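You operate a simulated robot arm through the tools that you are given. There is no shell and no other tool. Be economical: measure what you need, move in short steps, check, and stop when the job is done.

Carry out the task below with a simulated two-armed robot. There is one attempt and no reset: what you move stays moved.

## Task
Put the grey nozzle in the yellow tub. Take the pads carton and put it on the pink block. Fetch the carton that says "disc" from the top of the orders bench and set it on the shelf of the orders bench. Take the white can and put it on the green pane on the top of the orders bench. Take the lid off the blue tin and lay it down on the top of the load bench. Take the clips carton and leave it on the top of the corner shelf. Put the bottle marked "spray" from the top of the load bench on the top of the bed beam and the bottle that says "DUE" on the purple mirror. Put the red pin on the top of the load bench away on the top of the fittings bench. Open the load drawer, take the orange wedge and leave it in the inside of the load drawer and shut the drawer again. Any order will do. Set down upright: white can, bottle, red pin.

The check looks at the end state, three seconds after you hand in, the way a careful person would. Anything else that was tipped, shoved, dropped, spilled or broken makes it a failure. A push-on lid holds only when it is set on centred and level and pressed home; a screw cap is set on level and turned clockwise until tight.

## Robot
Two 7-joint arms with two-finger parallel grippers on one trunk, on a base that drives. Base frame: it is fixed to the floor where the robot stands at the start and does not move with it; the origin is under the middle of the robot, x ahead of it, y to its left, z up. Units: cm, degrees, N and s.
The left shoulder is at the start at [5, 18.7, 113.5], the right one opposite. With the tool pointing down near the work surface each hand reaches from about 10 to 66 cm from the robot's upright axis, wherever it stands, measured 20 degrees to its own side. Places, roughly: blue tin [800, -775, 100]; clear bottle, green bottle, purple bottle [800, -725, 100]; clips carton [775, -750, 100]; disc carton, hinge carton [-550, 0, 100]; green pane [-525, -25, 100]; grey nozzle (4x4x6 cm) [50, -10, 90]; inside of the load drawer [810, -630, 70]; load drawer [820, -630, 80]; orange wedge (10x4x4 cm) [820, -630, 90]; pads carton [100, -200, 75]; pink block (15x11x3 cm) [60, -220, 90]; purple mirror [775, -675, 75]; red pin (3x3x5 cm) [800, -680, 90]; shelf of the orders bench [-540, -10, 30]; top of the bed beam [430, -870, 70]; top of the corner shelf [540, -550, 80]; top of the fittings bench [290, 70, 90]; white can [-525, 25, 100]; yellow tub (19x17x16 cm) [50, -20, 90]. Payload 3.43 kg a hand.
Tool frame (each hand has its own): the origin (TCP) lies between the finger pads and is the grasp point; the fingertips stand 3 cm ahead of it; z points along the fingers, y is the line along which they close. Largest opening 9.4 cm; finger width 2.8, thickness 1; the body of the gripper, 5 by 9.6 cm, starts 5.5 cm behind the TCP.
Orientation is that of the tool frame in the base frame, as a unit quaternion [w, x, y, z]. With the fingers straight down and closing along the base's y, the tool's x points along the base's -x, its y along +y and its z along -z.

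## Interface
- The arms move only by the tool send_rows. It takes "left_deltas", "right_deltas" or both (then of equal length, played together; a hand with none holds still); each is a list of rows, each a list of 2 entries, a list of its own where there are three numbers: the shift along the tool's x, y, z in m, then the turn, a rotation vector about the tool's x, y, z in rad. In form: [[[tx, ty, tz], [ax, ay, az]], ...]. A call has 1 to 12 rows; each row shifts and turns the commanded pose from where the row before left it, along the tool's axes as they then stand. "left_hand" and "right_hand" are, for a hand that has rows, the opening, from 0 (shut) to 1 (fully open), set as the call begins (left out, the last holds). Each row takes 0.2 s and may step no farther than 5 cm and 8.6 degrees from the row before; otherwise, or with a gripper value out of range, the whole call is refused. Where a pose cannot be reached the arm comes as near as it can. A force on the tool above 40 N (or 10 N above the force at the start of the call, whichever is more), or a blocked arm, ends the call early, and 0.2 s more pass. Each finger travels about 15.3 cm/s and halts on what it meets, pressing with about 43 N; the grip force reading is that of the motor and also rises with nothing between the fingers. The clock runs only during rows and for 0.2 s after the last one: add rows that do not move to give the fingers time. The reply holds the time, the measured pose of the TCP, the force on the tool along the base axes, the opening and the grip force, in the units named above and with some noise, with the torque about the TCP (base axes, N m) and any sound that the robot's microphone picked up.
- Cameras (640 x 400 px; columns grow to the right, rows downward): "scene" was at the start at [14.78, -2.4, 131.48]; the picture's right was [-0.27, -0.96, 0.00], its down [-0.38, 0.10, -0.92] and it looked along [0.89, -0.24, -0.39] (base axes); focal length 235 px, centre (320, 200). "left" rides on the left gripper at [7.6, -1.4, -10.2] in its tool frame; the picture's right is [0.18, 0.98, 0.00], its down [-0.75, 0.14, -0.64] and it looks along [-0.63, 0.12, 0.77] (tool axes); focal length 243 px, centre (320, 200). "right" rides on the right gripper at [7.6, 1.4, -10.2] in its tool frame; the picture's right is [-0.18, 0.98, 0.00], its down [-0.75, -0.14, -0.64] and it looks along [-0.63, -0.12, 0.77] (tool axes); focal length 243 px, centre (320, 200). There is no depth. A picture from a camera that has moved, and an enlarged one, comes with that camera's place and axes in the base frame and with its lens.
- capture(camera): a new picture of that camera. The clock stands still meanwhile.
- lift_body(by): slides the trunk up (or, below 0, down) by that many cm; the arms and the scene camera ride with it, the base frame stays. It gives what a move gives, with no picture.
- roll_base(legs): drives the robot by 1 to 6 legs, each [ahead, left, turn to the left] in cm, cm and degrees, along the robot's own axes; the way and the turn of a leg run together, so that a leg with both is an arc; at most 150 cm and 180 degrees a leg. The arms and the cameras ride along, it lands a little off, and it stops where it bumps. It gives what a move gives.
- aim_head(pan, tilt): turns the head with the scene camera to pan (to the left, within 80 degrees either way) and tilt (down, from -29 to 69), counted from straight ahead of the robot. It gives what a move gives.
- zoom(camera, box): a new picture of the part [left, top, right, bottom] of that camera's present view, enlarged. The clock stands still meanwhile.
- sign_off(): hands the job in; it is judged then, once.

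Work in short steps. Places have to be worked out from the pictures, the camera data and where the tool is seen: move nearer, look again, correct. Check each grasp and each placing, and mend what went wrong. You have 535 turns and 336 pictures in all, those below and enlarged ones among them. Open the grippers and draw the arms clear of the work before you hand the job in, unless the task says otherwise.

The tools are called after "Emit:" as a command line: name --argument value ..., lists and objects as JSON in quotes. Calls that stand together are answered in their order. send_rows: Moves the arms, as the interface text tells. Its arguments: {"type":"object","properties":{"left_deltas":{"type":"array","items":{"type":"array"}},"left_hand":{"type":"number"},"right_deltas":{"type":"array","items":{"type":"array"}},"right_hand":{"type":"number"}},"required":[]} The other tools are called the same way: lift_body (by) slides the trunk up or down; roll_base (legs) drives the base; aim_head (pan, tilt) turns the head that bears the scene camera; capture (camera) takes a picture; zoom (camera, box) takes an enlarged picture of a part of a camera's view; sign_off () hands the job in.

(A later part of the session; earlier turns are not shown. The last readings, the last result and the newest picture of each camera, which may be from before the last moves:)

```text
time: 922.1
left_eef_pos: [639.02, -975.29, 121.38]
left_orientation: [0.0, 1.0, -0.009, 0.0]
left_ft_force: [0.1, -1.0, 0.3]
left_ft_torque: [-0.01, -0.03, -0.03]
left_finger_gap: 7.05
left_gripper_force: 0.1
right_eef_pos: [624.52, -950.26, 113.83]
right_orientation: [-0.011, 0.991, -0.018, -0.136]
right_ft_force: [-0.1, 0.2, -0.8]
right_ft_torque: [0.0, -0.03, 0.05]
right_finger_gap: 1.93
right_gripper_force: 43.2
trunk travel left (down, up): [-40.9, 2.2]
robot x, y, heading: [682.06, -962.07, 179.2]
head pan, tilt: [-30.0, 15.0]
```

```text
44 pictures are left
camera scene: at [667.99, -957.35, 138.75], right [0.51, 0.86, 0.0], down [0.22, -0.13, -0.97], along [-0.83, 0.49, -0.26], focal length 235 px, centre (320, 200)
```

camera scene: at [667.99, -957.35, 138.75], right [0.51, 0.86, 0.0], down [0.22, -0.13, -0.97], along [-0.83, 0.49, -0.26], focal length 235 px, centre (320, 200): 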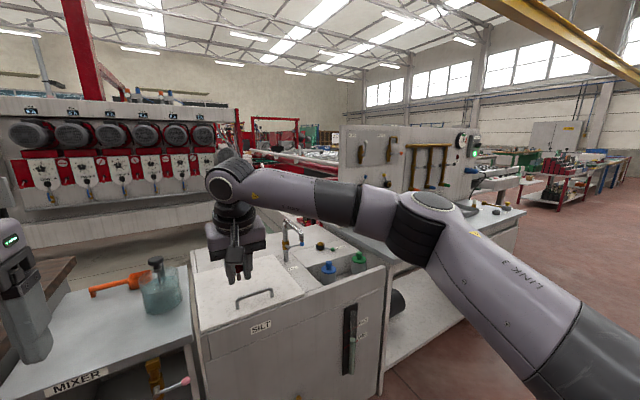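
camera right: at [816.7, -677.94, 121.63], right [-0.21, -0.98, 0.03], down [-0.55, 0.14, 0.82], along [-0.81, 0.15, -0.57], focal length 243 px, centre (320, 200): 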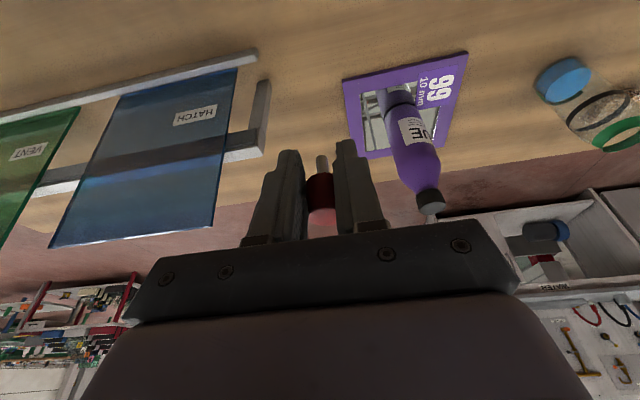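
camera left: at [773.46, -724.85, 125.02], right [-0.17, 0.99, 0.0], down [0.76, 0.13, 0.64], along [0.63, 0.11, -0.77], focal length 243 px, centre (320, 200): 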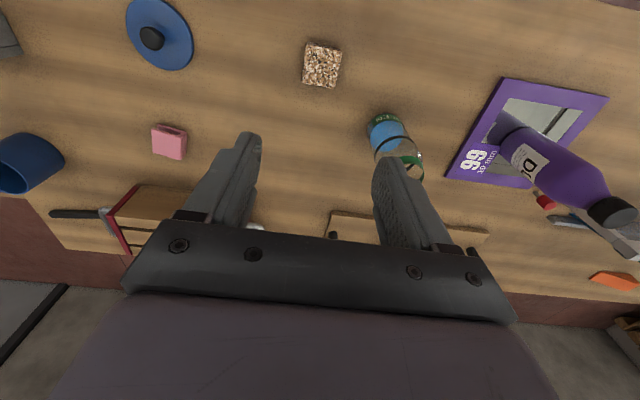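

Clear. Back off a little, slide north to y ≈ -437, then drive west.

Emit:
roll_base --legs '[[-18, 0, 0.8], [0, -135, 0], [0, -135, 0], [0, -135, 0], [0, -120, 0]]'

Emit:
roll_base --legs '[[0, 0, 0.1], [130, 0, 0], [130, 0, 0]]'

Emit:
aim_head --pan 0 --tilt 15

Emit:
capture --camera "scene"

```text
time: 948.6
left_eef_pos: [613.74, -451.6, 121.49]
left_orientation: [0.001, 0.999, 0.054, 0.001]
left_ft_force: [-0.8, -0.1, 0.2]
left_ft_torque: [-0.01, -0.03, 0.02]
left_finger_gap: 7.03
left_gripper_force: 0.1
right_eef_pos: [596.38, -428.59, 113.86]
right_orientation: [-0.002, 0.99, 0.043, -0.136]
right_ft_force: [-0.2, 0.7, 0.4]
right_ft_torque: [-0.05, 0.02, -0.02]
right_finger_gap: 1.95
right_gripper_force: 43.2
trunk travel left (down, up): [-40.9, 2.2]
robot x, y, heading: [654.43, -433.46, -173.4]
head pan, tilt: [-30.0, 15.0]
```

```text
time: 961.7
left_eef_pos: [354.47, -484.5, 121.42]
left_orientation: [0.0, 0.998, 0.064, 0.001]
left_ft_force: [-0.1, 0.0, -1.3]
left_ft_torque: [0.01, 0.01, -0.03]
left_finger_gap: 7.08
left_gripper_force: 0.0
right_eef_pos: [336.37, -461.69, 113.88]
right_orientation: [-0.001, 0.989, 0.054, -0.136]
right_ft_force: [0.2, 0.3, 0.6]
right_ft_torque: [0.04, -0.02, 0.02]
right_finger_gap: 1.91
right_gripper_force: 42.8
trunk travel left (down, up): [-40.9, 2.2]
robot x, y, heading: [394.88, -465.38, -172.0]
head pan, tilt: [-30.0, 15.0]
```

```text
time: 962.6
left_eef_pos: [354.46, -484.62, 121.43]
left_orientation: [0.002, 0.998, 0.064, 0.002]
left_ft_force: [0.1, -0.4, 0.0]
left_ft_torque: [0.02, 0.02, 0.03]
left_finger_gap: 7.05
left_gripper_force: 0.0
right_eef_pos: [336.48, -461.77, 113.78]
right_orientation: [-0.001, 0.989, 0.054, -0.136]
right_ft_force: [-0.6, -0.1, -0.3]
right_ft_torque: [0.0, 0.02, 0.0]
right_finger_gap: 1.92
right_gripper_force: 43.4
trunk travel left (down, up): [-40.9, 2.2]
robot x, y, heading: [394.99, -465.49, -172.2]
head pan, tilt: [0.0, 15.0]
```

```text
43 pictures are left
camera scene: at [379.84, -467.36, 138.76], right [-0.13, 0.99, 0.0], down [0.26, 0.03, -0.97], along [-0.96, -0.13, -0.26], focal length 235 px, centre (320, 200)
```

scene: 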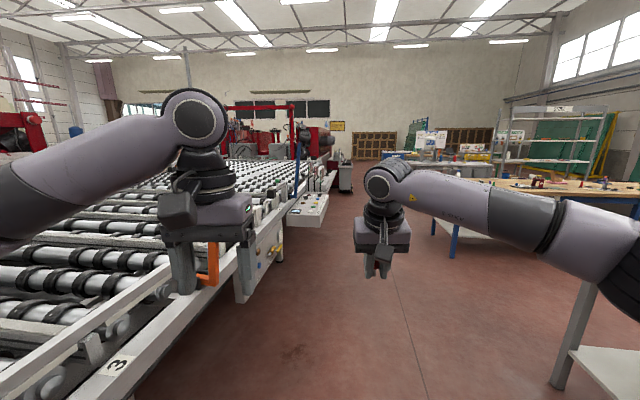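

Heading has drifted; correct it, shift right to y ≈ -410 and continue west to x ≈ 170, then turn to face east.

Emit:
roll_base --legs '[[0, -50, -8], [112, 0, 0], [112, 0, 0]]'

Emit:
aim_head --pan -75 --tilt 15

Emit:
capture --camera "scene"

```text
time: 976.5
left_eef_pos: [118.3, -430.93, 121.34]
left_orientation: [0.001, 1.0, -0.004, 0.001]
left_ft_force: [-0.3, -0.1, 0.7]
left_ft_torque: [0.04, 0.03, -0.02]
left_finger_gap: 7.06
left_gripper_force: 0.1
right_eef_pos: [103.58, -405.97, 113.8]
right_orientation: [-0.011, 0.991, -0.015, -0.135]
right_ft_force: [0.1, 0.0, 0.2]
right_ft_torque: [0.02, -0.01, -0.03]
right_finger_gap: 1.92
right_gripper_force: 43.6
trunk travel left (down, up): [-40.9, 2.2]
robot x, y, heading: [160.65, -417.83, 179.9]
head pan, tilt: [0.0, 15.0]
```

```text
time: 978.0
left_eef_pos: [118.35, -431.02, 121.47]
left_orientation: [0.001, 1.0, -0.005, 0.001]
left_ft_force: [0.4, 0.0, -0.4]
left_ft_torque: [-0.01, -0.01, -0.01]
left_finger_gap: 7.06
left_gripper_force: 0.1
right_eef_pos: [103.64, -405.93, 113.81]
right_orientation: [-0.011, 0.991, -0.014, -0.135]
right_ft_force: [-0.2, 0.0, -0.2]
right_ft_torque: [0.01, 0.0, -0.01]
right_finger_gap: 1.94
right_gripper_force: 42.9
trunk travel left (down, up): [-40.9, 2.2]
robot x, y, heading: [160.85, -417.69, 179.8]
head pan, tilt: [-75.0, 15.0]
```

```text
42 pictures are left
camera scene: at [152.8, -408.46, 138.76], right [0.97, 0.25, 0.0], down [0.07, -0.25, -0.97], along [-0.25, 0.93, -0.26], focal length 235 px, centre (320, 200)
```

scene: 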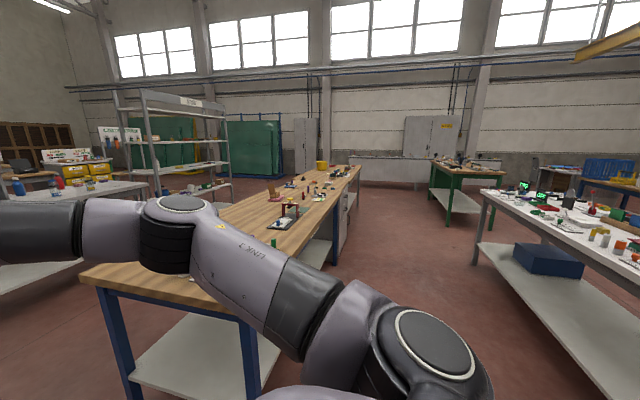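

The aisle north is clear with the fittings bench beyond. Turn to face east and slide north to y ≈ 60.

Emit:
roll_base --legs '[[0, 0, 90], [0, 0, 90], [0, 130, 0], [0, 130, 0], [0, 110, 0]]'

Emit:
aim_head --pan 30 --tilt 20

Emit:
capture --camera "scene"

```text
time: 1003.5
left_eef_pos: [200.24, -33.41, 121.47]
left_orientation: [-0.001, -0.007, 1.0, 0.0]
left_ft_force: [-0.7, 0.3, -0.4]
left_ft_torque: [-0.05, -0.01, 0.0]
left_finger_gap: 7.07
left_gripper_force: 0.2
right_eef_pos: [215.45, -58.25, 114.0]
right_orientation: [0.136, 0.003, 0.991, -0.009]
right_ft_force: [0.5, -0.4, 0.4]
right_ft_torque: [-0.02, 0.02, 0.04]
right_finger_gap: 0.0
right_gripper_force: 32.9
trunk travel left (down, up): [-40.9, 2.2]
robot x, y, heading: [157.64, -47.97, 1.1]
head pan, tilt: [-75.0, 15.0]
```

```text
time: 1005.4
left_eef_pos: [200.25, -33.49, 121.43]
left_orientation: [-0.001, -0.007, 1.0, 0.001]
left_ft_force: [-0.5, 0.4, -1.4]
left_ft_torque: [0.01, 0.0, 0.02]
left_finger_gap: 7.06
left_gripper_force: 0.2
right_eef_pos: [215.4, -58.2, 113.81]
right_orientation: [0.136, 0.003, 0.991, -0.009]
right_ft_force: [0.2, -0.2, 0.0]
right_ft_torque: [0.0, -0.01, 0.0]
right_finger_gap: 0.01
right_gripper_force: 33.4
trunk travel left (down, up): [-40.9, 2.2]
robot x, y, heading: [158.03, -47.87, 1.2]
head pan, tilt: [30.0, 20.0]
```

```text
41 pictures are left
camera scene: at [171.58, -42.92, 137.94], right [0.52, -0.86, 0.0], down [-0.29, -0.18, -0.94], along [0.8, 0.48, -0.34], focal length 235 px, centre (320, 200)
```

scene: 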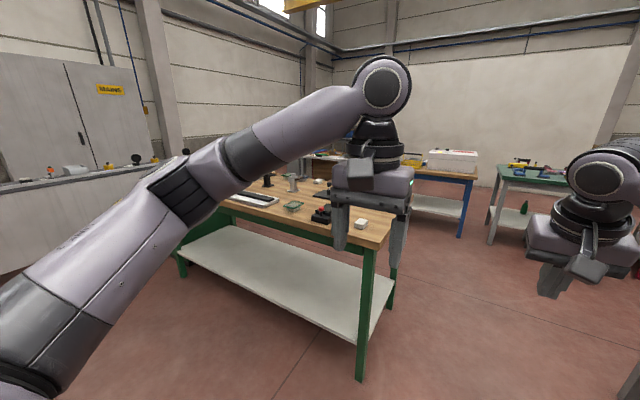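

The right gripper reads fully closed – the pin slipped out somewhere on the last stretch. Look back along the aisle for it.

Emit:
aim_head --pan -72 --tilt 25

Emit:
capture --camera "scene"

Emit:
zoom --camera "scene" --box '[60, 60, 380, 260]'

```text
time: 1007.2
left_eef_pos: [200.13, -33.5, 121.39]
left_orientation: [-0.001, -0.007, 1.0, 0.0]
left_ft_force: [-0.4, -0.6, -0.1]
left_ft_torque: [0.02, -0.03, 0.01]
left_finger_gap: 7.03
left_gripper_force: 0.1
right_eef_pos: [215.54, -58.18, 113.81]
right_orientation: [0.135, 0.003, 0.991, -0.009]
right_ft_force: [0.3, -0.4, 0.4]
right_ft_torque: [0.0, 0.0, -0.01]
right_finger_gap: 0.0
right_gripper_force: 33.2
trunk travel left (down, up): [-40.9, 2.2]
robot x, y, heading: [157.84, -47.54, 1.4]
head pan, tilt: [-72.0, 25.0]
```

```text
40 pictures are left
camera scene: at [166.62, -56.43, 137.13], right [-0.94, -0.33, 0.0], down [-0.14, 0.4, -0.91], along [0.3, -0.86, -0.42], focal length 235 px, centre (320, 200)
```

scene: 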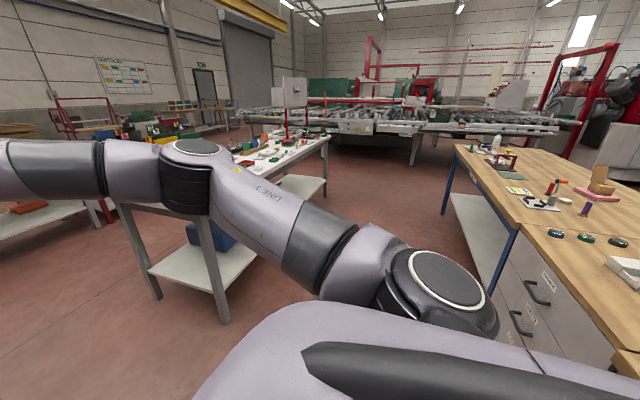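

```text
2.00 times, centred on (220, 160) of scene
camera zoom: at [166.62, -56.43, 137.13], right [-0.94, -0.33, 0.0], down [-0.14, 0.4, -0.91], along [0.3, -0.86, -0.42], focal length 471 px, centre (520, 280)
```

zoom: 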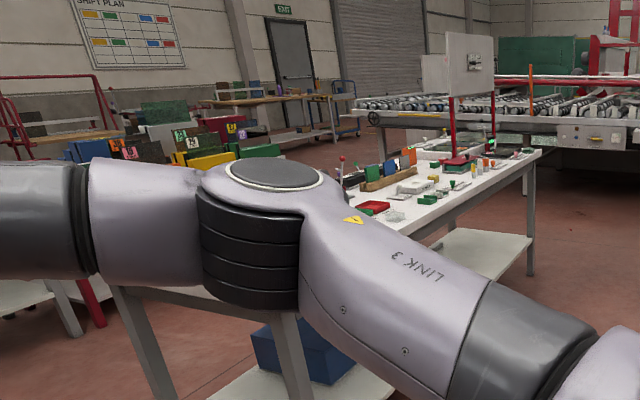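

Emit:
roll_base --legs '[[12, 0, 0], [0, 0, -91]]'

Emit:
aim_head --pan 5 --tilt 22

Emit:
capture --camera "scene"

Emit:
zoom --camera "scene" --box '[240, 120, 440, 260]'

```text
time: 1012.3
left_eef_pos: [183.58, -90.3, 121.33]
left_orientation: [0.0, 0.709, 0.706, 0.002]
left_ft_force: [0.7, -0.1, -0.2]
left_ft_torque: [-0.04, 0.01, -0.01]
left_finger_gap: 7.05
left_gripper_force: 0.0
right_eef_pos: [158.65, -105.14, 113.87]
right_orientation: [0.089, 0.709, 0.692, -0.104]
right_ft_force: [0.2, 0.1, -0.1]
right_ft_torque: [0.0, 0.0, -0.01]
right_finger_gap: 0.0
right_gripper_force: 33.0
trunk travel left (down, up): [-40.9, 2.2]
robot x, y, heading: [170.13, -47.59, -90.0]
head pan, tilt: [-72.0, 25.0]
```

```text
time: 1013.8
left_eef_pos: [183.64, -90.47, 121.39]
left_orientation: [0.0, 0.709, 0.705, 0.001]
left_ft_force: [-0.1, 0.4, 0.2]
left_ft_torque: [0.0, 0.0, 0.01]
left_finger_gap: 7.05
left_gripper_force: 0.1
right_eef_pos: [158.76, -105.15, 113.93]
right_orientation: [0.089, 0.71, 0.691, -0.105]
right_ft_force: [0.6, 0.2, -0.2]
right_ft_torque: [-0.01, -0.02, 0.03]
right_finger_gap: 0.0
right_gripper_force: 33.1
trunk travel left (down, up): [-40.9, 2.2]
robot x, y, heading: [170.01, -47.51, -90.3]
head pan, tilt: [5.0, 22.0]
```

```text
38 pictures are left
camera scene: at [170.79, -62.69, 137.62], right [-1.0, -0.09, 0.0], down [-0.03, 0.37, -0.93], along [0.08, -0.92, -0.37], focal length 235 px, centre (320, 200)
```

scene: 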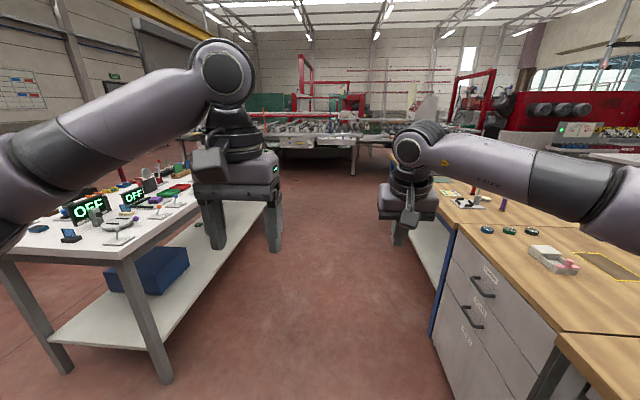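

```text
2.86 times, centred on (340, 190) of scene
camera zoom: at [170.79, -62.69, 137.62], right [-1.0, -0.09, 0.0], down [-0.03, 0.37, -0.93], along [0.08, -0.92, -0.37], focal length 672 px, centre (263, 229)
```

zoom: 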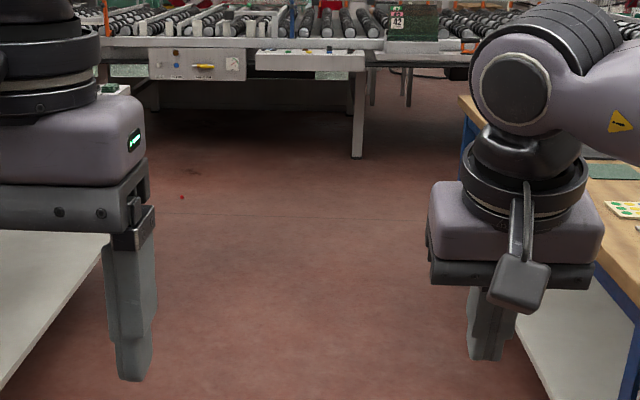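

A tiny red dot is on the floor at ≈ (256, -453): the pin. Drive there (facing south) and look closely.

Emit:
roll_base --legs '[[125, 0, 0], [125, 0, 0], [105, 0, 0], [0, 95, 0]]'

Emit:
aim_head --pan -15 --tilt 55

Emit:
capture --camera "scene"

```text
time: 1035.8
left_eef_pos: [274.46, -452.83, 121.46]
left_orientation: [0.0, 0.722, 0.692, 0.002]
left_ft_force: [0.5, -0.2, 0.6]
left_ft_torque: [0.0, -0.02, 0.02]
left_finger_gap: 7.05
left_gripper_force: 0.0
right_eef_pos: [249.0, -466.57, 113.84]
right_orientation: [0.086, 0.722, 0.678, -0.105]
right_ft_force: [-0.2, 0.3, 0.8]
right_ft_torque: [0.01, -0.02, 0.01]
right_finger_gap: 0.02
right_gripper_force: 33.0
trunk travel left (down, up): [-40.9, 2.2]
robot x, y, heading: [262.5, -409.78, -92.5]
head pan, tilt: [5.0, 22.0]
```

```text
time: 1036.7
left_eef_pos: [274.43, -452.73, 121.38]
left_orientation: [-0.001, 0.722, 0.691, 0.001]
left_ft_force: [-0.2, -0.1, 0.2]
left_ft_torque: [0.01, 0.0, -0.01]
left_finger_gap: 7.06
left_gripper_force: 0.0
right_eef_pos: [248.89, -466.46, 113.77]
right_orientation: [0.087, 0.722, 0.678, -0.106]
right_ft_force: [0.3, 0.7, -0.3]
right_ft_torque: [-0.01, 0.0, 0.02]
right_finger_gap: 0.01
right_gripper_force: 32.7
trunk travel left (down, up): [-40.9, 2.2]
robot x, y, heading: [262.37, -409.37, -92.0]
head pan, tilt: [-15.0, 55.0]
```

```text
36 pictures are left
camera scene: at [260.16, -422.25, 132.74], right [-0.96, 0.29, 0.0], down [0.24, 0.78, -0.57], along [-0.17, -0.55, -0.82], focal length 235 px, centre (320, 200)
```

scene: 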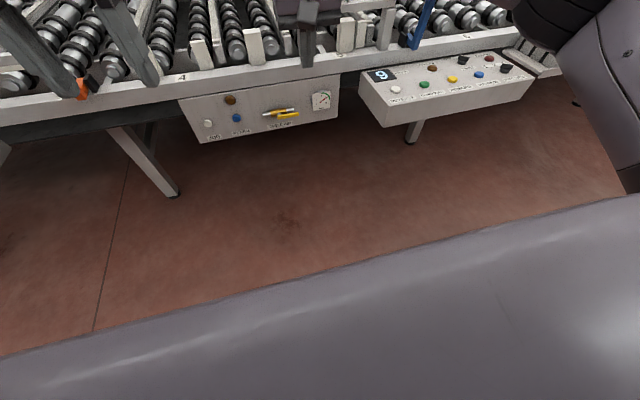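

It's hidden below my own body front. Back up 45 cm and look again.

Emit:
roll_base --legs '[[-45, 0, 2]]'

Emit:
capture --camera "scene"

```text
time: 1038.8
left_eef_pos: [276.35, -423.45, 121.56]
left_orientation: [0.001, 0.715, 0.699, 0.0]
left_ft_force: [0.1, 0.1, 0.1]
left_ft_torque: [0.03, 0.03, -0.02]
left_finger_gap: 7.03
left_gripper_force: 0.0
right_eef_pos: [251.26, -438.06, 113.94]
right_orientation: [0.089, 0.713, 0.688, -0.104]
right_ft_force: [0.3, -1.3, -0.4]
right_ft_torque: [0.06, 0.01, 0.0]
right_finger_gap: 0.0
right_gripper_force: 32.7
trunk travel left (down, up): [-40.9, 2.2]
robot x, y, heading: [263.2, -380.43, -90.9]
head pan, tilt: [-15.0, 55.0]
stopped in leg 1: the robot was blocked; the commanded pose is now the measured one
```

```text
35 pictures are left
camera scene: at [261.32, -393.41, 132.7], right [-0.96, 0.27, 0.0], down [0.22, 0.79, -0.57], along [-0.16, -0.55, -0.82], focal length 235 px, centre (320, 200)
```

scene: 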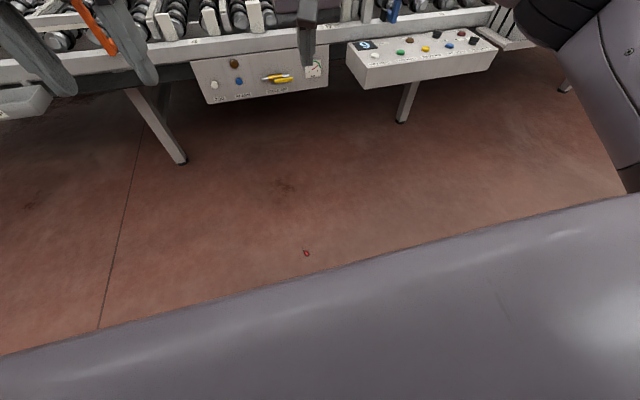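

The pin lies on the floor at ≈ (254, -447). I bumped the table behind lightly; check the pin's orientation.

Emit:
zoom --camera "scene" --box '[280, 230, 340, 275]'

Emit:
aim_head --pan 75 --tilt 30

Emit:
capture --camera "scene"

```text
8.89 times, centred on (310, 252) of scene
camera zoom: at [261.32, -393.41, 132.7], right [-0.96, 0.27, 0.0], down [0.22, 0.79, -0.57], along [-0.16, -0.55, -0.82], focal length 2092 px, centre (409, -267)
```

zoom: 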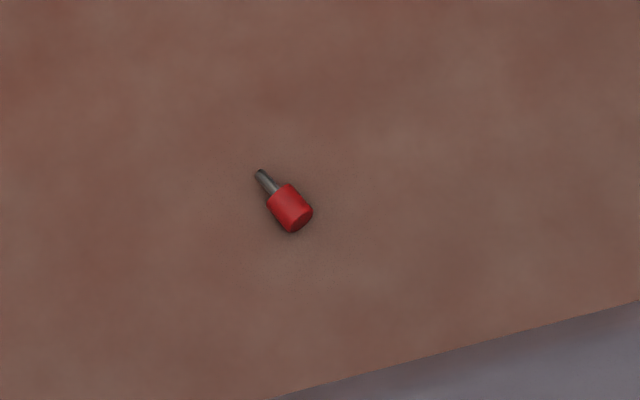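

```text
time: 1040.5
left_eef_pos: [276.41, -423.31, 121.64]
left_orientation: [0.001, 0.715, 0.699, 0.0]
left_ft_force: [0.6, -0.7, -1.1]
left_ft_torque: [-0.03, -0.01, 0.0]
left_finger_gap: 7.02
left_gripper_force: 0.0
right_eef_pos: [251.29, -437.77, 114.04]
right_orientation: [0.089, 0.713, 0.688, -0.104]
right_ft_force: [-0.6, -0.2, 1.0]
right_ft_torque: [0.0, -0.01, 0.02]
right_finger_gap: 0.0
right_gripper_force: 32.8
trunk travel left (down, up): [-40.9, 2.2]
robot x, y, heading: [263.39, -380.66, -90.8]
head pan, tilt: [75.0, 30.0]
```

```text
33 pictures are left
camera scene: at [271.97, -388.69, 136.33], right [-0.27, -0.96, 0.0], down [-0.48, 0.14, -0.87], along [0.83, -0.23, -0.5], focal length 235 px, centre (320, 200)
```

scene: 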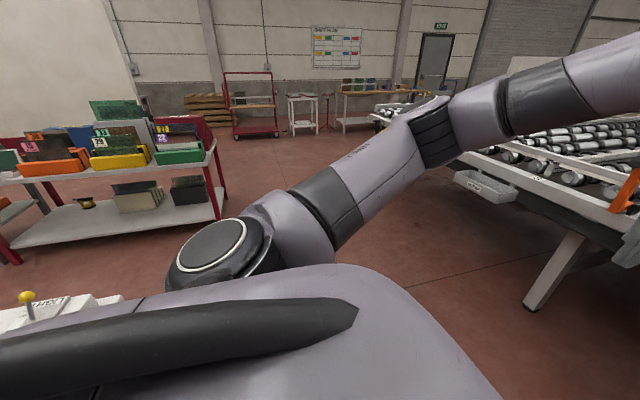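

The pin lies with its head toward +y. To re-grip it so it can be set upright, I want to pick it with the hand rolled; test whether the left hand can roll +90°.

Emit:
roll_base --legs '[[10, 0, 0]]'

Emit:
send_rows --left_deltas '[[[0, 0, 0], [0, 0, 0.1428]], [[0, 0, 0], [0, 0, 0.1428]], [[0, 0, 0], [0, 0, 0.1428]], [[0, 0, 0], [0, 0, 0.1428]], [[0, 0, 0], [0, 0, 0.1428]], [[0, 0, 0], [0, 0, 0.1428]], [[0, 0, 0], [0, 0, 0.1428]], [[0, 0, 0], [0, 0, 0.1428]], [[0, 0, 0], [0, 0, 0.1428]], [[0, 0, 0], [0, 0, 0.1428]], [[0, 0, 0], [0, 0, 0.1428]]]' --left_hand 0.6

```text
time: 1041.6
left_eef_pos: [276.22, -433.41, 121.56]
left_orientation: [0.001, 0.714, 0.701, -0.001]
left_ft_force: [0.4, -0.7, -0.3]
left_ft_torque: [0.03, -0.01, 0.0]
left_finger_gap: 7.01
left_gripper_force: 0.0
right_eef_pos: [251.33, -447.94, 114.08]
right_orientation: [0.091, 0.712, 0.688, -0.104]
right_ft_force: [0.2, 0.1, -0.1]
right_ft_torque: [0.02, 0.02, 0.0]
right_finger_gap: 0.0
right_gripper_force: 33.0
trunk travel left (down, up): [-40.9, 2.2]
robot x, y, heading: [263.38, -390.23, -90.6]
head pan, tilt: [75.0, 30.0]
```

```text
time: 1044.0
left_eef_pos: [276.26, -433.34, 121.74]
left_orientation: [0.001, 1.0, -0.01, 0.0]
left_ft_force: [0.1, -0.3, -0.4]
left_ft_torque: [0.02, 0.02, 0.0]
left_finger_gap: 5.62
left_gripper_force: 0.0
right_eef_pos: [251.3, -447.76, 114.14]
right_orientation: [0.09, 0.712, 0.688, -0.104]
right_ft_force: [-0.4, 0.0, 0.9]
right_ft_torque: [-0.01, 0.02, 0.03]
right_finger_gap: 0.02
right_gripper_force: 33.2
trunk travel left (down, up): [-40.9, 2.2]
robot x, y, heading: [263.19, -390.63, -90.5]
head pan, tilt: [75.0, 30.0]
```

The left hand can roll +90°. Position the robot facing ≈ -157° with the pin ahead-left, staying clear of it.

Emit:
roll_base --legs '[[0, 26, 0], [22, 0, 0], [0, 0, -66.9]]'

Emit:
lift_body --by -40

Emit:
capture --camera "left"

```text
time: 1050.0
left_eef_pos: [254.89, -442.08, 121.67]
left_orientation: [0.001, 0.831, -0.556, 0.0]
left_ft_force: [-0.1, -0.9, -0.4]
left_ft_torque: [0.06, -0.01, -0.02]
left_finger_gap: 5.63
left_gripper_force: 0.1
right_eef_pos: [231.66, -425.04, 114.09]
right_orientation: [0.018, 0.973, 0.184, -0.137]
right_ft_force: [-0.7, -0.4, 0.1]
right_ft_torque: [0.02, 0.02, 0.0]
right_finger_gap: 0.0
right_gripper_force: 33.0
trunk travel left (down, up): [-40.9, 2.2]
robot x, y, heading: [289.07, -413.13, -157.4]
head pan, tilt: [75.0, 30.0]
```

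```text
time: 1053.9
left_eef_pos: [254.9, -442.02, 81.74]
left_orientation: [0.0, 0.831, -0.556, -0.001]
left_ft_force: [-0.6, 0.7, -0.9]
left_ft_torque: [0.0, 0.02, 0.01]
left_finger_gap: 5.63
left_gripper_force: 0.1
right_eef_pos: [231.55, -425.12, 74.21]
right_orientation: [0.018, 0.973, 0.185, -0.137]
right_ft_force: [0.0, 0.1, 0.0]
right_ft_torque: [-0.03, 0.01, 0.01]
right_finger_gap: 0.0
right_gripper_force: 32.6
trunk travel left (down, up): [-0.9, 42.2]
robot x, y, heading: [289.32, -412.86, -157.4]
head pan, tilt: [75.0, 30.0]
```

```text
32 pictures are left
camera left: at [259.22, -448.44, 91.96], right [-0.84, -0.55, 0.0], down [-0.42, 0.64, 0.64], along [-0.35, 0.54, -0.77], focal length 243 px, centre (320, 200)
```

left: 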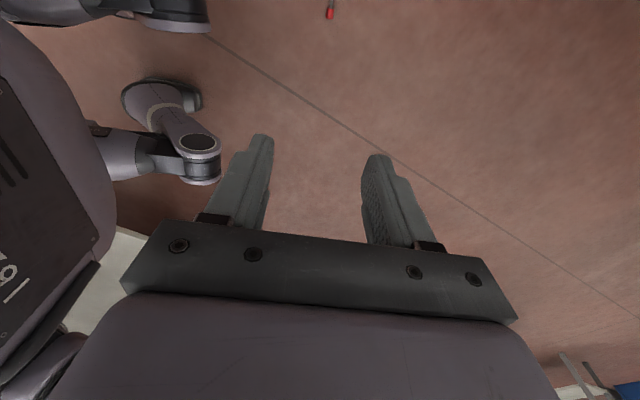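

The pin's axis lines up with the tool (head toward -x_tool). Head at ≈ (254.9, -446.3). Descend over it.

Emit:
send_rows --left_deltas '[[[0.01, 0.004, 0.045], [0, 0, 0]], [[0.01, 0.004, 0.045], [0, 0, 0]], [[0.01, 0.004, 0.045], [0, 0, 0]], [[0.01, 0.004, 0.045], [0, 0, 0]], [[0, 0, 0.045], [0, 0, 0]], [[0, 0, 0.045], [0, 0, 0]], [[0, 0, 0.045], [0, 0, 0]], [[0, 0, 0.045], [0, 0, 0]], [[0, 0, 0.045], [0, 0, 0]], [[0, 0, 0.045], [0, 0, 0]], [[0, 0, 0.045], [0, 0, 0]], [[0, 0, 0.045], [0, 0, 0]]]'

Emit:
capture --camera "left"

```text
time: 1056.5
left_eef_pos: [254.9, -446.36, 27.47]
left_orientation: [0.002, 0.831, -0.556, -0.001]
left_ft_force: [0.7, -0.4, -0.2]
left_ft_torque: [0.01, -0.01, -0.06]
left_finger_gap: 5.67
left_gripper_force: 0.1
right_eef_pos: [231.6, -425.06, 74.08]
right_orientation: [0.018, 0.973, 0.186, -0.137]
right_ft_force: [-0.7, 0.0, 1.0]
right_ft_torque: [0.03, 0.01, 0.0]
right_finger_gap: 0.0
right_gripper_force: 33.3
trunk travel left (down, up): [-0.9, 42.2]
robot x, y, heading: [289.01, -413.09, -157.0]
head pan, tilt: [75.0, 30.0]
```

```text
31 pictures are left
camera left: at [259.24, -452.67, 37.86], right [-0.84, -0.54, 0.0], down [-0.42, 0.64, 0.64], along [-0.35, 0.54, -0.77], focal length 243 px, centre (320, 200)
```

left: 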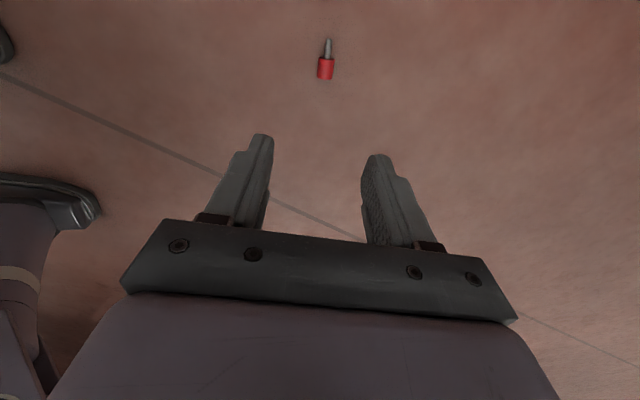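

Right on target. Go down, lean the tool 20° (toward the stem side), and finish the descent.

Emit:
send_rows --left_deltas '[[[-0.0033, 0.0027, 0.045], [0, 0, 0]], [[-0.0033, 0.0027, 0.045], [0, 0, 0]], [[0, 0, 0.045], [0, 0, 0]], [[0, 0, 0.04], [0, 0, 0]], [[0, 0, 0], [0, 0.117, 0]], [[0, 0, 0], [0, 0.117, 0]], [[0, 0, 0], [0, 0.116, 0]], [[0, 0, 0], [0, 0, 0]]]' --left_hand 0.5

Emit:
capture --camera "left"

```text
time: 1058.3
left_eef_pos: [258.0, -445.19, 17.22]
left_orientation: [0.098, 0.819, -0.547, 0.145]
left_ft_force: [0.4, 0.4, -0.8]
left_ft_torque: [0.02, -0.04, 0.02]
left_finger_gap: 4.72
left_gripper_force: 0.0
left hand out of reach, approached as far as the arm can: row 3, 4, 5, 6, 7
right_eef_pos: [231.64, -425.02, 74.15]
right_orientation: [0.019, 0.973, 0.186, -0.137]
right_ft_force: [0.4, 0.2, -1.1]
right_ft_torque: [0.03, 0.03, 0.01]
right_finger_gap: 0.01
right_gripper_force: 33.3
trunk travel left (down, up): [-0.9, 42.2]
robot x, y, heading: [288.78, -413.06, -157.0]
head pan, tilt: [75.0, 30.0]
```

```text
30 pictures are left
camera left: at [260.84, -447.79, 29.53], right [-0.84, -0.54, 0.07], down [-0.48, 0.8, 0.34], along [-0.24, 0.26, -0.94], focal length 243 px, centre (320, 200)
```

left: 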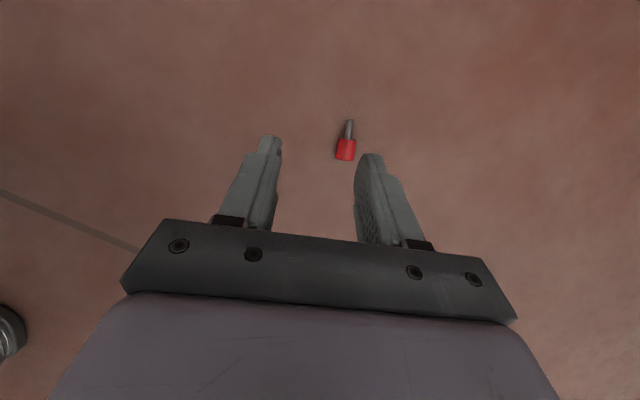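

Not low enough at this distance. Raise the hand, and reposition the base so the pin is close beside its front-left corner (ahead 24, left 33).

Emit:
send_rows --left_deltas '[[[0.01, 0, -0.04], [0, 0, 0]], [[0.01, 0, -0.04], [0, 0, 0]], [[0.01, 0, -0.04], [0, 0, 0]]]'

Emit:
roll_base --legs '[[0, -15.5, 0], [20.5, 0, 0]]'

Emit:
send_rows --left_deltas '[[[0.01, -0.02, 0.0], [0, 0, 0]], [[0.0, -0.035, 0.0], [0, 0, 0]], [[0.0, -0.035, 0.0], [0, 0, 0]], [[0.0, -0.035, 0.0], [0, 0, 0]], [[0.0, -0.03, 0.0], [0, 0, 0]], [[0.0, -0.03, 0.0], [0, 0, 0]]]'

Emit:
capture --camera "left"

```text
time: 1059.1
left_eef_pos: [252.44, -446.1, 23.52]
left_orientation: [0.101, 0.823, -0.537, 0.157]
left_ft_force: [0.6, -0.4, -0.6]
left_ft_torque: [-0.03, -0.02, -0.02]
left_finger_gap: 4.66
left_gripper_force: 0.0
left hand out of reach, approached as far as the arm can: row 1, 2, 3
right_eef_pos: [231.58, -424.95, 74.09]
right_orientation: [0.018, 0.973, 0.186, -0.137]
right_ft_force: [-0.2, 0.8, 0.4]
right_ft_torque: [0.01, 0.0, 0.01]
right_finger_gap: 0.0
right_gripper_force: 32.8
trunk travel left (down, up): [-0.9, 42.2]
robot x, y, heading: [288.89, -413.42, -157.1]
head pan, tilt: [75.0, 30.0]
```

```text
time: 1061.7
left_eef_pos: [227.04, -439.31, 23.9]
left_orientation: [0.104, 0.823, -0.537, 0.154]
left_ft_force: [-0.3, -0.3, -0.4]
left_ft_torque: [-0.01, 0.01, 0.01]
left_finger_gap: 4.73
left_gripper_force: 0.0
right_eef_pos: [206.64, -418.12, 74.19]
right_orientation: [0.019, 0.973, 0.185, -0.138]
right_ft_force: [0.9, 0.0, 0.4]
right_ft_torque: [0.04, 0.02, 0.01]
right_finger_gap: 0.01
right_gripper_force: 32.9
trunk travel left (down, up): [-0.9, 42.2]
robot x, y, heading: [263.61, -405.98, -157.1]
head pan, tilt: [75.0, 30.0]
```

```text
time: 1063.3
left_eef_pos: [234.61, -439.97, 16.75]
left_orientation: [0.145, 0.835, -0.502, 0.17]
left_ft_force: [-0.3, -0.6, 0.9]
left_ft_torque: [-0.01, -0.01, 0.02]
left_finger_gap: 4.71
left_gripper_force: 0.1
left hand out of reach, approached as far as the arm can: row 1, 2, 3, 4, 5, 6
right_eef_pos: [206.49, -418.08, 74.11]
right_orientation: [0.018, 0.973, 0.186, -0.138]
right_ft_force: [0.0, -0.5, 0.2]
right_ft_torque: [-0.03, 0.02, 0.0]
right_finger_gap: 0.0
right_gripper_force: 32.9
trunk travel left (down, up): [-0.9, 42.2]
robot x, y, heading: [264.03, -406.02, -157.4]
head pan, tilt: [75.0, 30.0]
stopped in row 6 (left hand): the arm was blocked; the commanded pose is now the measured one
```

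```text
29 pictures are left
camera left: at [238.0, -441.0, 29.22], right [-0.79, -0.59, 0.15], down [-0.54, 0.8, 0.26], along [-0.28, 0.13, -0.95], focal length 243 px, centre (320, 200)
```

left: 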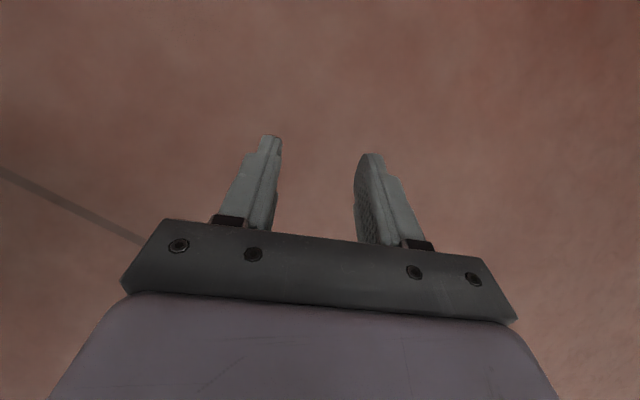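

Straighten the lean first and raise, then move closer to the body above the pin.

Emit:
send_rows --left_deltas '[[[0, 0, -0.04], [0.013, -0.1115, 0.0235]], [[0, 0, -0.04], [0.013, -0.1115, 0.0235]], [[0, 0, -0.04], [0.013, -0.1115, 0.0235]], [[0, 0, -0.04], [0.013, -0.1115, 0.0235]], [[0, 0, -0.04], [0, 0, 0]], [[0, 0, -0.04], [0, 0, 0]], [[0, 0, 0], [0, 0, 0]]]'

Emit:
send_rows --left_deltas '[[[0.035, -0.02, 0], [0, 0, 0]], [[0.035, -0.03, 0], [0, 0, 0]], [[0.035, -0.03, 0], [0, 0, 0]], [[0.03, -0.03, 0], [0, 0, 0]], [[0, -0.03, 0], [0, 0, 0]], [[0, 0, 0], [0, 0, 0]]]'

```text
time: 1064.9
left_eef_pos: [220.82, -438.5, 27.95]
left_orientation: [-0.001, 0.831, -0.557, 0.0]
left_ft_force: [-0.4, 0.8, 0.1]
left_ft_torque: [-0.04, 0.01, 0.02]
left_finger_gap: 4.68
left_gripper_force: 0.1
left hand out of reach, approached as far as the arm can: row 1, 2, 3, 4, 5, 6
right_eef_pos: [206.52, -418.11, 73.98]
right_orientation: [0.018, 0.973, 0.185, -0.137]
right_ft_force: [0.1, -0.4, -0.3]
right_ft_torque: [0.02, -0.02, -0.02]
right_finger_gap: 0.01
right_gripper_force: 33.1
trunk travel left (down, up): [-0.9, 42.2]
robot x, y, heading: [264.13, -406.31, -157.3]
head pan, tilt: [75.0, 30.0]
```

```text
time: 1066.3
left_eef_pos: [229.89, -448.59, 20.35]
left_orientation: [-0.001, 0.83, -0.557, 0.0]
left_ft_force: [-0.3, 0.0, -0.9]
left_ft_torque: [0.03, -0.01, 0.0]
left_finger_gap: 4.7
left_gripper_force: 0.2
left hand out of reach, approached as far as the arm can: row 1, 2, 3, 4, 5
right_eef_pos: [206.61, -418.16, 73.99]
right_orientation: [0.019, 0.973, 0.186, -0.138]
right_ft_force: [0.8, -0.8, -1.2]
right_ft_torque: [-0.02, 0.01, 0.02]
right_finger_gap: 0.02
right_gripper_force: 32.8
trunk travel left (down, up): [-0.9, 42.2]
robot x, y, heading: [264.15, -406.22, -157.1]
head pan, tilt: [75.0, 30.0]
```

The arm is in an awkward folded limit. Raise the trunk to free it, then re-approach.

Emit:
lift_body --by 25

Emit:
send_rows --left_deltas '[[[0, 0, -0.02], [0, 0, 0]], [[0, 0, -0.02], [0, 0, 0]], [[0, 0, 0], [0, 0, 0]]]'

Emit:
aim_head --pan 20 --tilt 45

Emit:
capture --camera "scene"

```text
time: 1068.9
left_eef_pos: [229.95, -448.57, 45.39]
left_orientation: [-0.001, 0.831, -0.557, 0.001]
left_ft_force: [0.7, -0.1, 0.4]
left_ft_torque: [0.01, 0.04, -0.01]
left_finger_gap: 4.7
left_gripper_force: 0.1
right_eef_pos: [206.55, -418.03, 99.02]
right_orientation: [0.018, 0.973, 0.186, -0.137]
right_ft_force: [-0.2, 0.2, -0.7]
right_ft_torque: [0.02, -0.02, 0.0]
right_finger_gap: 0.0
right_gripper_force: 33.0
trunk travel left (down, up): [-25.9, 17.2]
robot x, y, heading: [263.71, -406.19, -157.2]
head pan, tilt: [75.0, 30.0]
```

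```text
time: 1069.7
left_eef_pos: [227.9, -449.54, 47.79]
left_orientation: [0.0, 0.832, -0.555, 0.001]
left_ft_force: [-0.2, 0.2, -0.1]
left_ft_torque: [-0.01, 0.01, 0.01]
left_finger_gap: 4.69
left_gripper_force: 0.0
left hand out of reach, approached as far as the arm can: row 1, 2
right_eef_pos: [206.53, -418.08, 99.03]
right_orientation: [0.019, 0.973, 0.186, -0.137]
right_ft_force: [0.5, 0.6, 0.5]
right_ft_torque: [0.04, 0.03, 0.02]
right_finger_gap: 0.0
right_gripper_force: 33.1
trunk travel left (down, up): [-25.9, 17.2]
robot x, y, heading: [263.75, -406.14, -157.1]
head pan, tilt: [75.0, 30.0]
```

```text
time: 1070.9
left_eef_pos: [227.99, -449.44, 47.84]
left_orientation: [0.0, 0.831, -0.557, 0.0]
left_ft_force: [0.2, -0.9, 0.3]
left_ft_torque: [-0.02, -0.01, 0.02]
left_finger_gap: 4.7
left_gripper_force: 0.1
right_eef_pos: [206.55, -418.14, 99.0]
right_orientation: [0.019, 0.973, 0.186, -0.137]
right_ft_force: [-0.2, -0.5, -0.2]
right_ft_torque: [-0.02, -0.02, -0.02]
right_finger_gap: 0.01
right_gripper_force: 33.1
trunk travel left (down, up): [-25.9, 17.2]
robot x, y, heading: [263.83, -406.2, -157.1]
head pan, tilt: [20.0, 45.0]
```

```text
28 pictures are left
camera scene: at [252.55, -413.94, 119.08], right [-0.68, 0.73, 0.0], down [0.52, 0.48, -0.71], along [-0.52, -0.48, -0.71], focal length 235 px, centre (320, 200)
```

scene: 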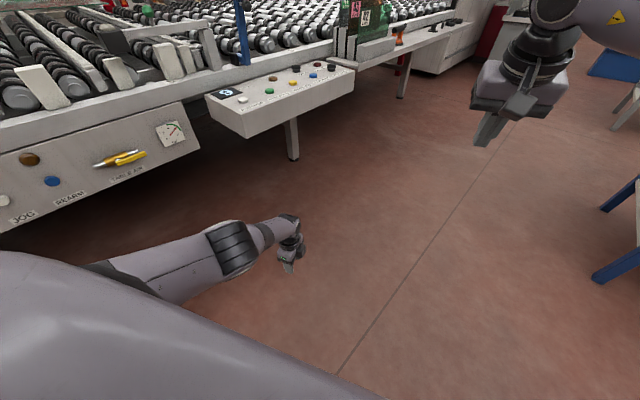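

Emit:
send_rows --left_deltas '[[[0, 0, 0.045], [0, 0, 0]], [[0, 0, 0.045], [0, 0, 0]], [[0, 0, 0.045], [0, 0, 0]], [[0, 0, 0.045], [0, 0, 0]], [[0, 0, 0], [0, 0, 0]], [[0, 0, 0], [0, 0, 0]]]'

```text
time: 1072.3
left_eef_pos: [233.73, -447.39, 41.52]
left_orientation: [-0.001, 0.83, -0.557, 0.0]
left_ft_force: [0.2, -0.8, -0.7]
left_ft_torque: [-0.05, -0.01, -0.01]
left_finger_gap: 4.71
left_gripper_force: 0.0
left hand out of reach, approached as far as the arm can: row 1, 2, 3, 4
right_eef_pos: [206.65, -418.07, 99.15]
right_orientation: [0.018, 0.973, 0.185, -0.137]
right_ft_force: [0.2, 0.2, -0.2]
right_ft_torque: [-0.01, 0.02, 0.0]
right_finger_gap: 0.01
right_gripper_force: 33.0
trunk travel left (down, up): [-25.9, 17.2]
robot x, y, heading: [263.95, -406.18, -157.1]
head pan, tilt: [20.0, 45.0]
```

Unroll the left hand (back to the normal roll) to free the arm.

Emit:
send_rows --left_deltas '[[[0, 0, 0], [0, 0, -0.1428]], [[0, 0, 0], [0, 0, -0.1428]], [[0, 0, 0], [0, 0, -0.1428]], [[0, 0, 0], [0, 0, -0.1428]], [[0, 0, 0], [0, 0, -0.1428]], [[0, 0, 0], [0, 0, -0.1428]], [[0, 0, 0], [0, 0, -0.1428]], [[0, 0, 0], [0, 0, -0.1428]], [[0, 0, 0], [0, 0, -0.1428]], [[0, 0, 0], [0, 0, -0.1428]], [[0, 0, 0], [0, 0, -0.1428]]]'

Emit:
send_rows --left_deltas '[[[0.02, 0, -0.04], [0, 0, 0]], [[0.02, 0, -0.04], [0, 0, 0]], [[0.02, 0, -0.04], [0, 0, 0]], [[0, 0, 0], [0, 0, 0]]]'

```text
time: 1074.7
left_eef_pos: [233.94, -447.79, 41.59]
left_orientation: [-0.001, 0.981, 0.194, 0.001]
left_ft_force: [0.0, -0.1, 0.3]
left_ft_torque: [0.01, 0.01, -0.03]
left_finger_gap: 4.69
left_gripper_force: 0.2
right_eef_pos: [206.56, -418.1, 99.14]
right_orientation: [0.018, 0.973, 0.185, -0.137]
right_ft_force: [0.1, 0.7, 0.6]
right_ft_torque: [-0.02, -0.03, 0.01]
right_finger_gap: 0.0
right_gripper_force: 32.9
trunk travel left (down, up): [-25.9, 17.2]
robot x, y, heading: [263.97, -406.28, -157.1]
head pan, tilt: [20.0, 45.0]
```

```text
time: 1075.7
left_eef_pos: [231.54, -448.93, 43.95]
left_orientation: [0.0, 0.981, 0.193, 0.001]
left_ft_force: [-1.0, 0.3, 0.7]
left_ft_torque: [0.02, 0.01, 0.0]
left_finger_gap: 4.7
left_gripper_force: 0.0
left hand out of reach, approached as far as the arm can: row 1, 2, 3
right_eef_pos: [206.6, -418.24, 99.02]
right_orientation: [0.018, 0.973, 0.186, -0.137]
right_ft_force: [0.1, -0.3, 0.1]
right_ft_torque: [0.01, -0.02, 0.03]
right_finger_gap: 0.0
right_gripper_force: 32.6
trunk travel left (down, up): [-25.9, 17.2]
robot x, y, heading: [264.11, -406.36, -157.0]
head pan, tilt: [20.0, 45.0]
```

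Emit:
send_rows --left_deltas '[[[0, 0, 0], [0, -0.137, 0]], [[0, 0, 0], [0, -0.137, 0]], [[0, 0, 0], [0, -0.137, 0]], [[0, 0, 0], [0, -0.137, 0]], [[0, 0, 0], [0, -0.137, 0]], [[0, 0, 0], [0, -0.137, 0]], [[0, 0, 0], [0, -0.137, 0]]]'

Emit:
send_rows --left_deltas '[[[-0.0329, 0, -0.0228], [0, 0, 0]], [[-0.0329, 0, -0.0228], [0, 0, 0]], [[-0.0329, 0, -0.0228], [0, 0, 0]], [[-0.0329, 0, -0.0228], [0, 0, 0]], [[-0.0329, 0, -0.0228], [0, 0, 0]], [[-0.0329, 0, -0.0228], [0, 0, 0]], [[0, 0, 0], [0, 0, 0]]]'

Emit:
capture --camera "scene"

```text
time: 1077.3
left_eef_pos: [227.9, -451.76, 43.61]
left_orientation: [0.089, 0.87, 0.172, -0.453]
left_ft_force: [0.2, 0.2, 0.4]
left_ft_torque: [-0.01, -0.01, 0.0]
left_finger_gap: 4.71
left_gripper_force: 0.0
left hand out of reach, approached as far as the arm can: row 1, 2, 3, 4, 6, 7
right_eef_pos: [206.56, -418.18, 99.08]
right_orientation: [0.018, 0.973, 0.185, -0.137]
right_ft_force: [-0.5, 0.4, 0.2]
right_ft_torque: [0.01, 0.04, 0.0]
right_finger_gap: 0.0
right_gripper_force: 33.2
trunk travel left (down, up): [-25.9, 17.2]
robot x, y, heading: [263.86, -406.29, -157.2]
head pan, tilt: [20.0, 45.0]
```

```text
time: 1078.9
left_eef_pos: [227.95, -451.59, 67.35]
left_orientation: [0.088, 0.872, 0.172, -0.45]
left_ft_force: [-0.1, 0.2, -0.1]
left_ft_torque: [0.03, 0.03, -0.01]
left_finger_gap: 4.71
left_gripper_force: 0.1
right_eef_pos: [206.56, -418.05, 99.17]
right_orientation: [0.018, 0.973, 0.186, -0.138]
right_ft_force: [0.3, -0.9, -0.3]
right_ft_torque: [0.0, 0.01, 0.0]
right_finger_gap: 0.0
right_gripper_force: 33.2
trunk travel left (down, up): [-25.9, 17.2]
robot x, y, heading: [264.19, -406.29, -157.0]
head pan, tilt: [20.0, 45.0]
```

```text
27 pictures are left
camera scene: at [252.55, -413.93, 119.07], right [-0.68, 0.73, 0.0], down [0.52, 0.48, -0.71], along [-0.52, -0.48, -0.71], focal length 235 px, centre (320, 200)
```

scene: 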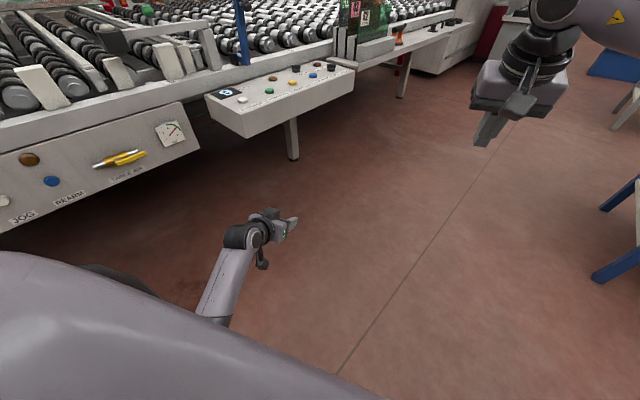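

Freed. Level the hand while rising/retracting.

Emit:
send_rows --left_deltas '[[[-0.016, 0, -0.0295], [0, 0.137, 0]], [[-0.0117, 0, -0.0314], [0, 0.137, 0]], [[-0.0072, 0, -0.0328], [0, 0.137, 0]], [[-0.0026, 0, -0.0334], [0, 0.137, 0]], [[0.0015, 0, -0.0335], [0, 0.137, 0]], [[0.0061, 0, -0.033], [0, 0.137, 0]], [[0.0107, 0, -0.0318], [0, 0.12, 0]]]'

Emit:
lift_body --by 15

```text
time: 1080.5
left_eef_pos: [237.28, -447.96, 88.46]
left_orientation: [0.002, 0.981, 0.194, -0.005]
left_ft_force: [-0.6, -0.1, 0.0]
left_ft_torque: [-0.01, 0.0, -0.01]
left_finger_gap: 4.71
left_gripper_force: 0.1
left hand out of reach, approached as far as the arm can: row 5
right_eef_pos: [206.53, -418.25, 99.15]
right_orientation: [0.019, 0.973, 0.185, -0.137]
right_ft_force: [-0.6, 0.8, -0.4]
right_ft_torque: [0.01, 0.01, 0.0]
right_finger_gap: 0.02
right_gripper_force: 33.6
trunk travel left (down, up): [-25.9, 17.2]
robot x, y, heading: [263.47, -406.53, -157.0]
head pan, tilt: [20.0, 45.0]
```

```text
time: 1082.3
left_eef_pos: [237.31, -448.06, 103.53]
left_orientation: [0.001, 0.981, 0.193, -0.008]
left_ft_force: [0.5, -0.1, 1.3]
left_ft_torque: [-0.01, 0.0, -0.02]
left_finger_gap: 4.71
left_gripper_force: 0.1
right_eef_pos: [206.61, -418.1, 114.21]
right_orientation: [0.018, 0.973, 0.186, -0.137]
right_ft_force: [0.1, 0.1, 0.2]
right_ft_torque: [0.01, -0.01, 0.03]
right_finger_gap: 0.0
right_gripper_force: 33.0
trunk travel left (down, up): [-40.9, 2.2]
robot x, y, heading: [264.3, -406.16, -157.0]
head pan, tilt: [20.0, 45.0]
```

Now place the left hand directly above the pin while high (folded properly), then roll and lower.

Emit:
send_rows --left_deltas '[[[0.035, 0.012, 0], [0, 0, 0]], [[0.035, 0.012, 0], [0, 0, 0]], [[0.035, 0.012, 0], [0, 0, 0]], [[0.035, 0.012, 0], [0, 0, 0]], [[0.026, 0.01, 0], [0, 0, 0]], [[0, 0, 0], [0, 0, 0]]]'

Emit:
send_rows --left_deltas '[[[0, 0, 0], [0, 0, 0.1428]], [[0, 0, 0], [0, 0, 0.1428]], [[0, 0, 0], [0, 0, 0.1428]], [[0, 0, 0], [0, 0, 0.1428]], [[0, 0, 0], [0, 0, 0.1428]], [[0, 0, 0], [0, 0, 0.1428]], [[0, 0, 0], [0, 0, 0.1428]], [[0, 0, 0], [0, 0, 0.1428]], [[0, 0, 0], [0, 0, 0.1428]], [[0, 0, 0], [0, 0, 0.1428]], [[0, 0, 0], [0, 0, 0.1428]]]'

Emit:
lift_body --by -40

Emit:
capture --camera "left"

```text
time: 1083.7
left_eef_pos: [254.08, -447.51, 103.06]
left_orientation: [0.001, 0.981, 0.193, -0.007]
left_ft_force: [-0.1, -0.4, -0.3]
left_ft_torque: [-0.02, 0.04, -0.01]
left_finger_gap: 4.71
left_gripper_force: 0.1
left hand out of reach, approached as far as the arm can: row 5
right_eef_pos: [206.59, -418.12, 114.19]
right_orientation: [0.019, 0.973, 0.186, -0.138]
right_ft_force: [-1.0, 0.2, -0.8]
right_ft_torque: [0.01, 0.01, -0.01]
right_finger_gap: 0.01
right_gripper_force: 33.0
trunk travel left (down, up): [-40.9, 2.2]
robot x, y, heading: [263.91, -405.99, -157.2]
head pan, tilt: [20.0, 45.0]
```

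```text
time: 1086.1
left_eef_pos: [254.21, -447.89, 103.36]
left_orientation: [0.007, 0.83, -0.557, -0.004]
left_ft_force: [-0.1, -0.3, 0.4]
left_ft_torque: [-0.04, 0.01, -0.05]
left_finger_gap: 4.71
left_gripper_force: 0.1
right_eef_pos: [206.59, -418.13, 114.15]
right_orientation: [0.019, 0.973, 0.185, -0.137]
right_ft_force: [0.1, -0.6, -0.2]
right_ft_torque: [0.02, -0.03, -0.01]
right_finger_gap: 0.0
right_gripper_force: 32.7
trunk travel left (down, up): [-40.9, 2.2]
robot x, y, heading: [263.62, -405.98, -157.2]
head pan, tilt: [20.0, 45.0]
```

```text
time: 1089.9
left_eef_pos: [254.2, -447.89, 63.37]
left_orientation: [0.007, 0.83, -0.557, -0.004]
left_ft_force: [0.4, -0.6, 0.5]
left_ft_torque: [-0.01, 0.0, 0.0]
left_finger_gap: 4.71
left_gripper_force: 0.0
right_eef_pos: [206.58, -418.09, 74.15]
right_orientation: [0.019, 0.973, 0.186, -0.137]
right_ft_force: [-0.5, -0.6, -0.1]
right_ft_torque: [0.03, -0.05, -0.02]
right_finger_gap: 0.0
right_gripper_force: 32.8
trunk travel left (down, up): [-0.9, 42.2]
robot x, y, heading: [263.72, -405.96, -157.5]
head pan, tilt: [20.0, 45.0]
```

```text
26 pictures are left
camera left: at [258.58, -454.17, 73.66], right [-0.84, -0.54, 0.02], down [-0.41, 0.65, 0.64], along [-0.36, 0.53, -0.77], focal length 243 px, centre (320, 200)
```

left: 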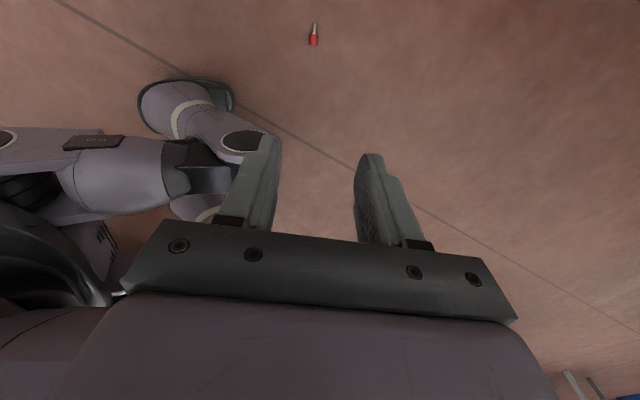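

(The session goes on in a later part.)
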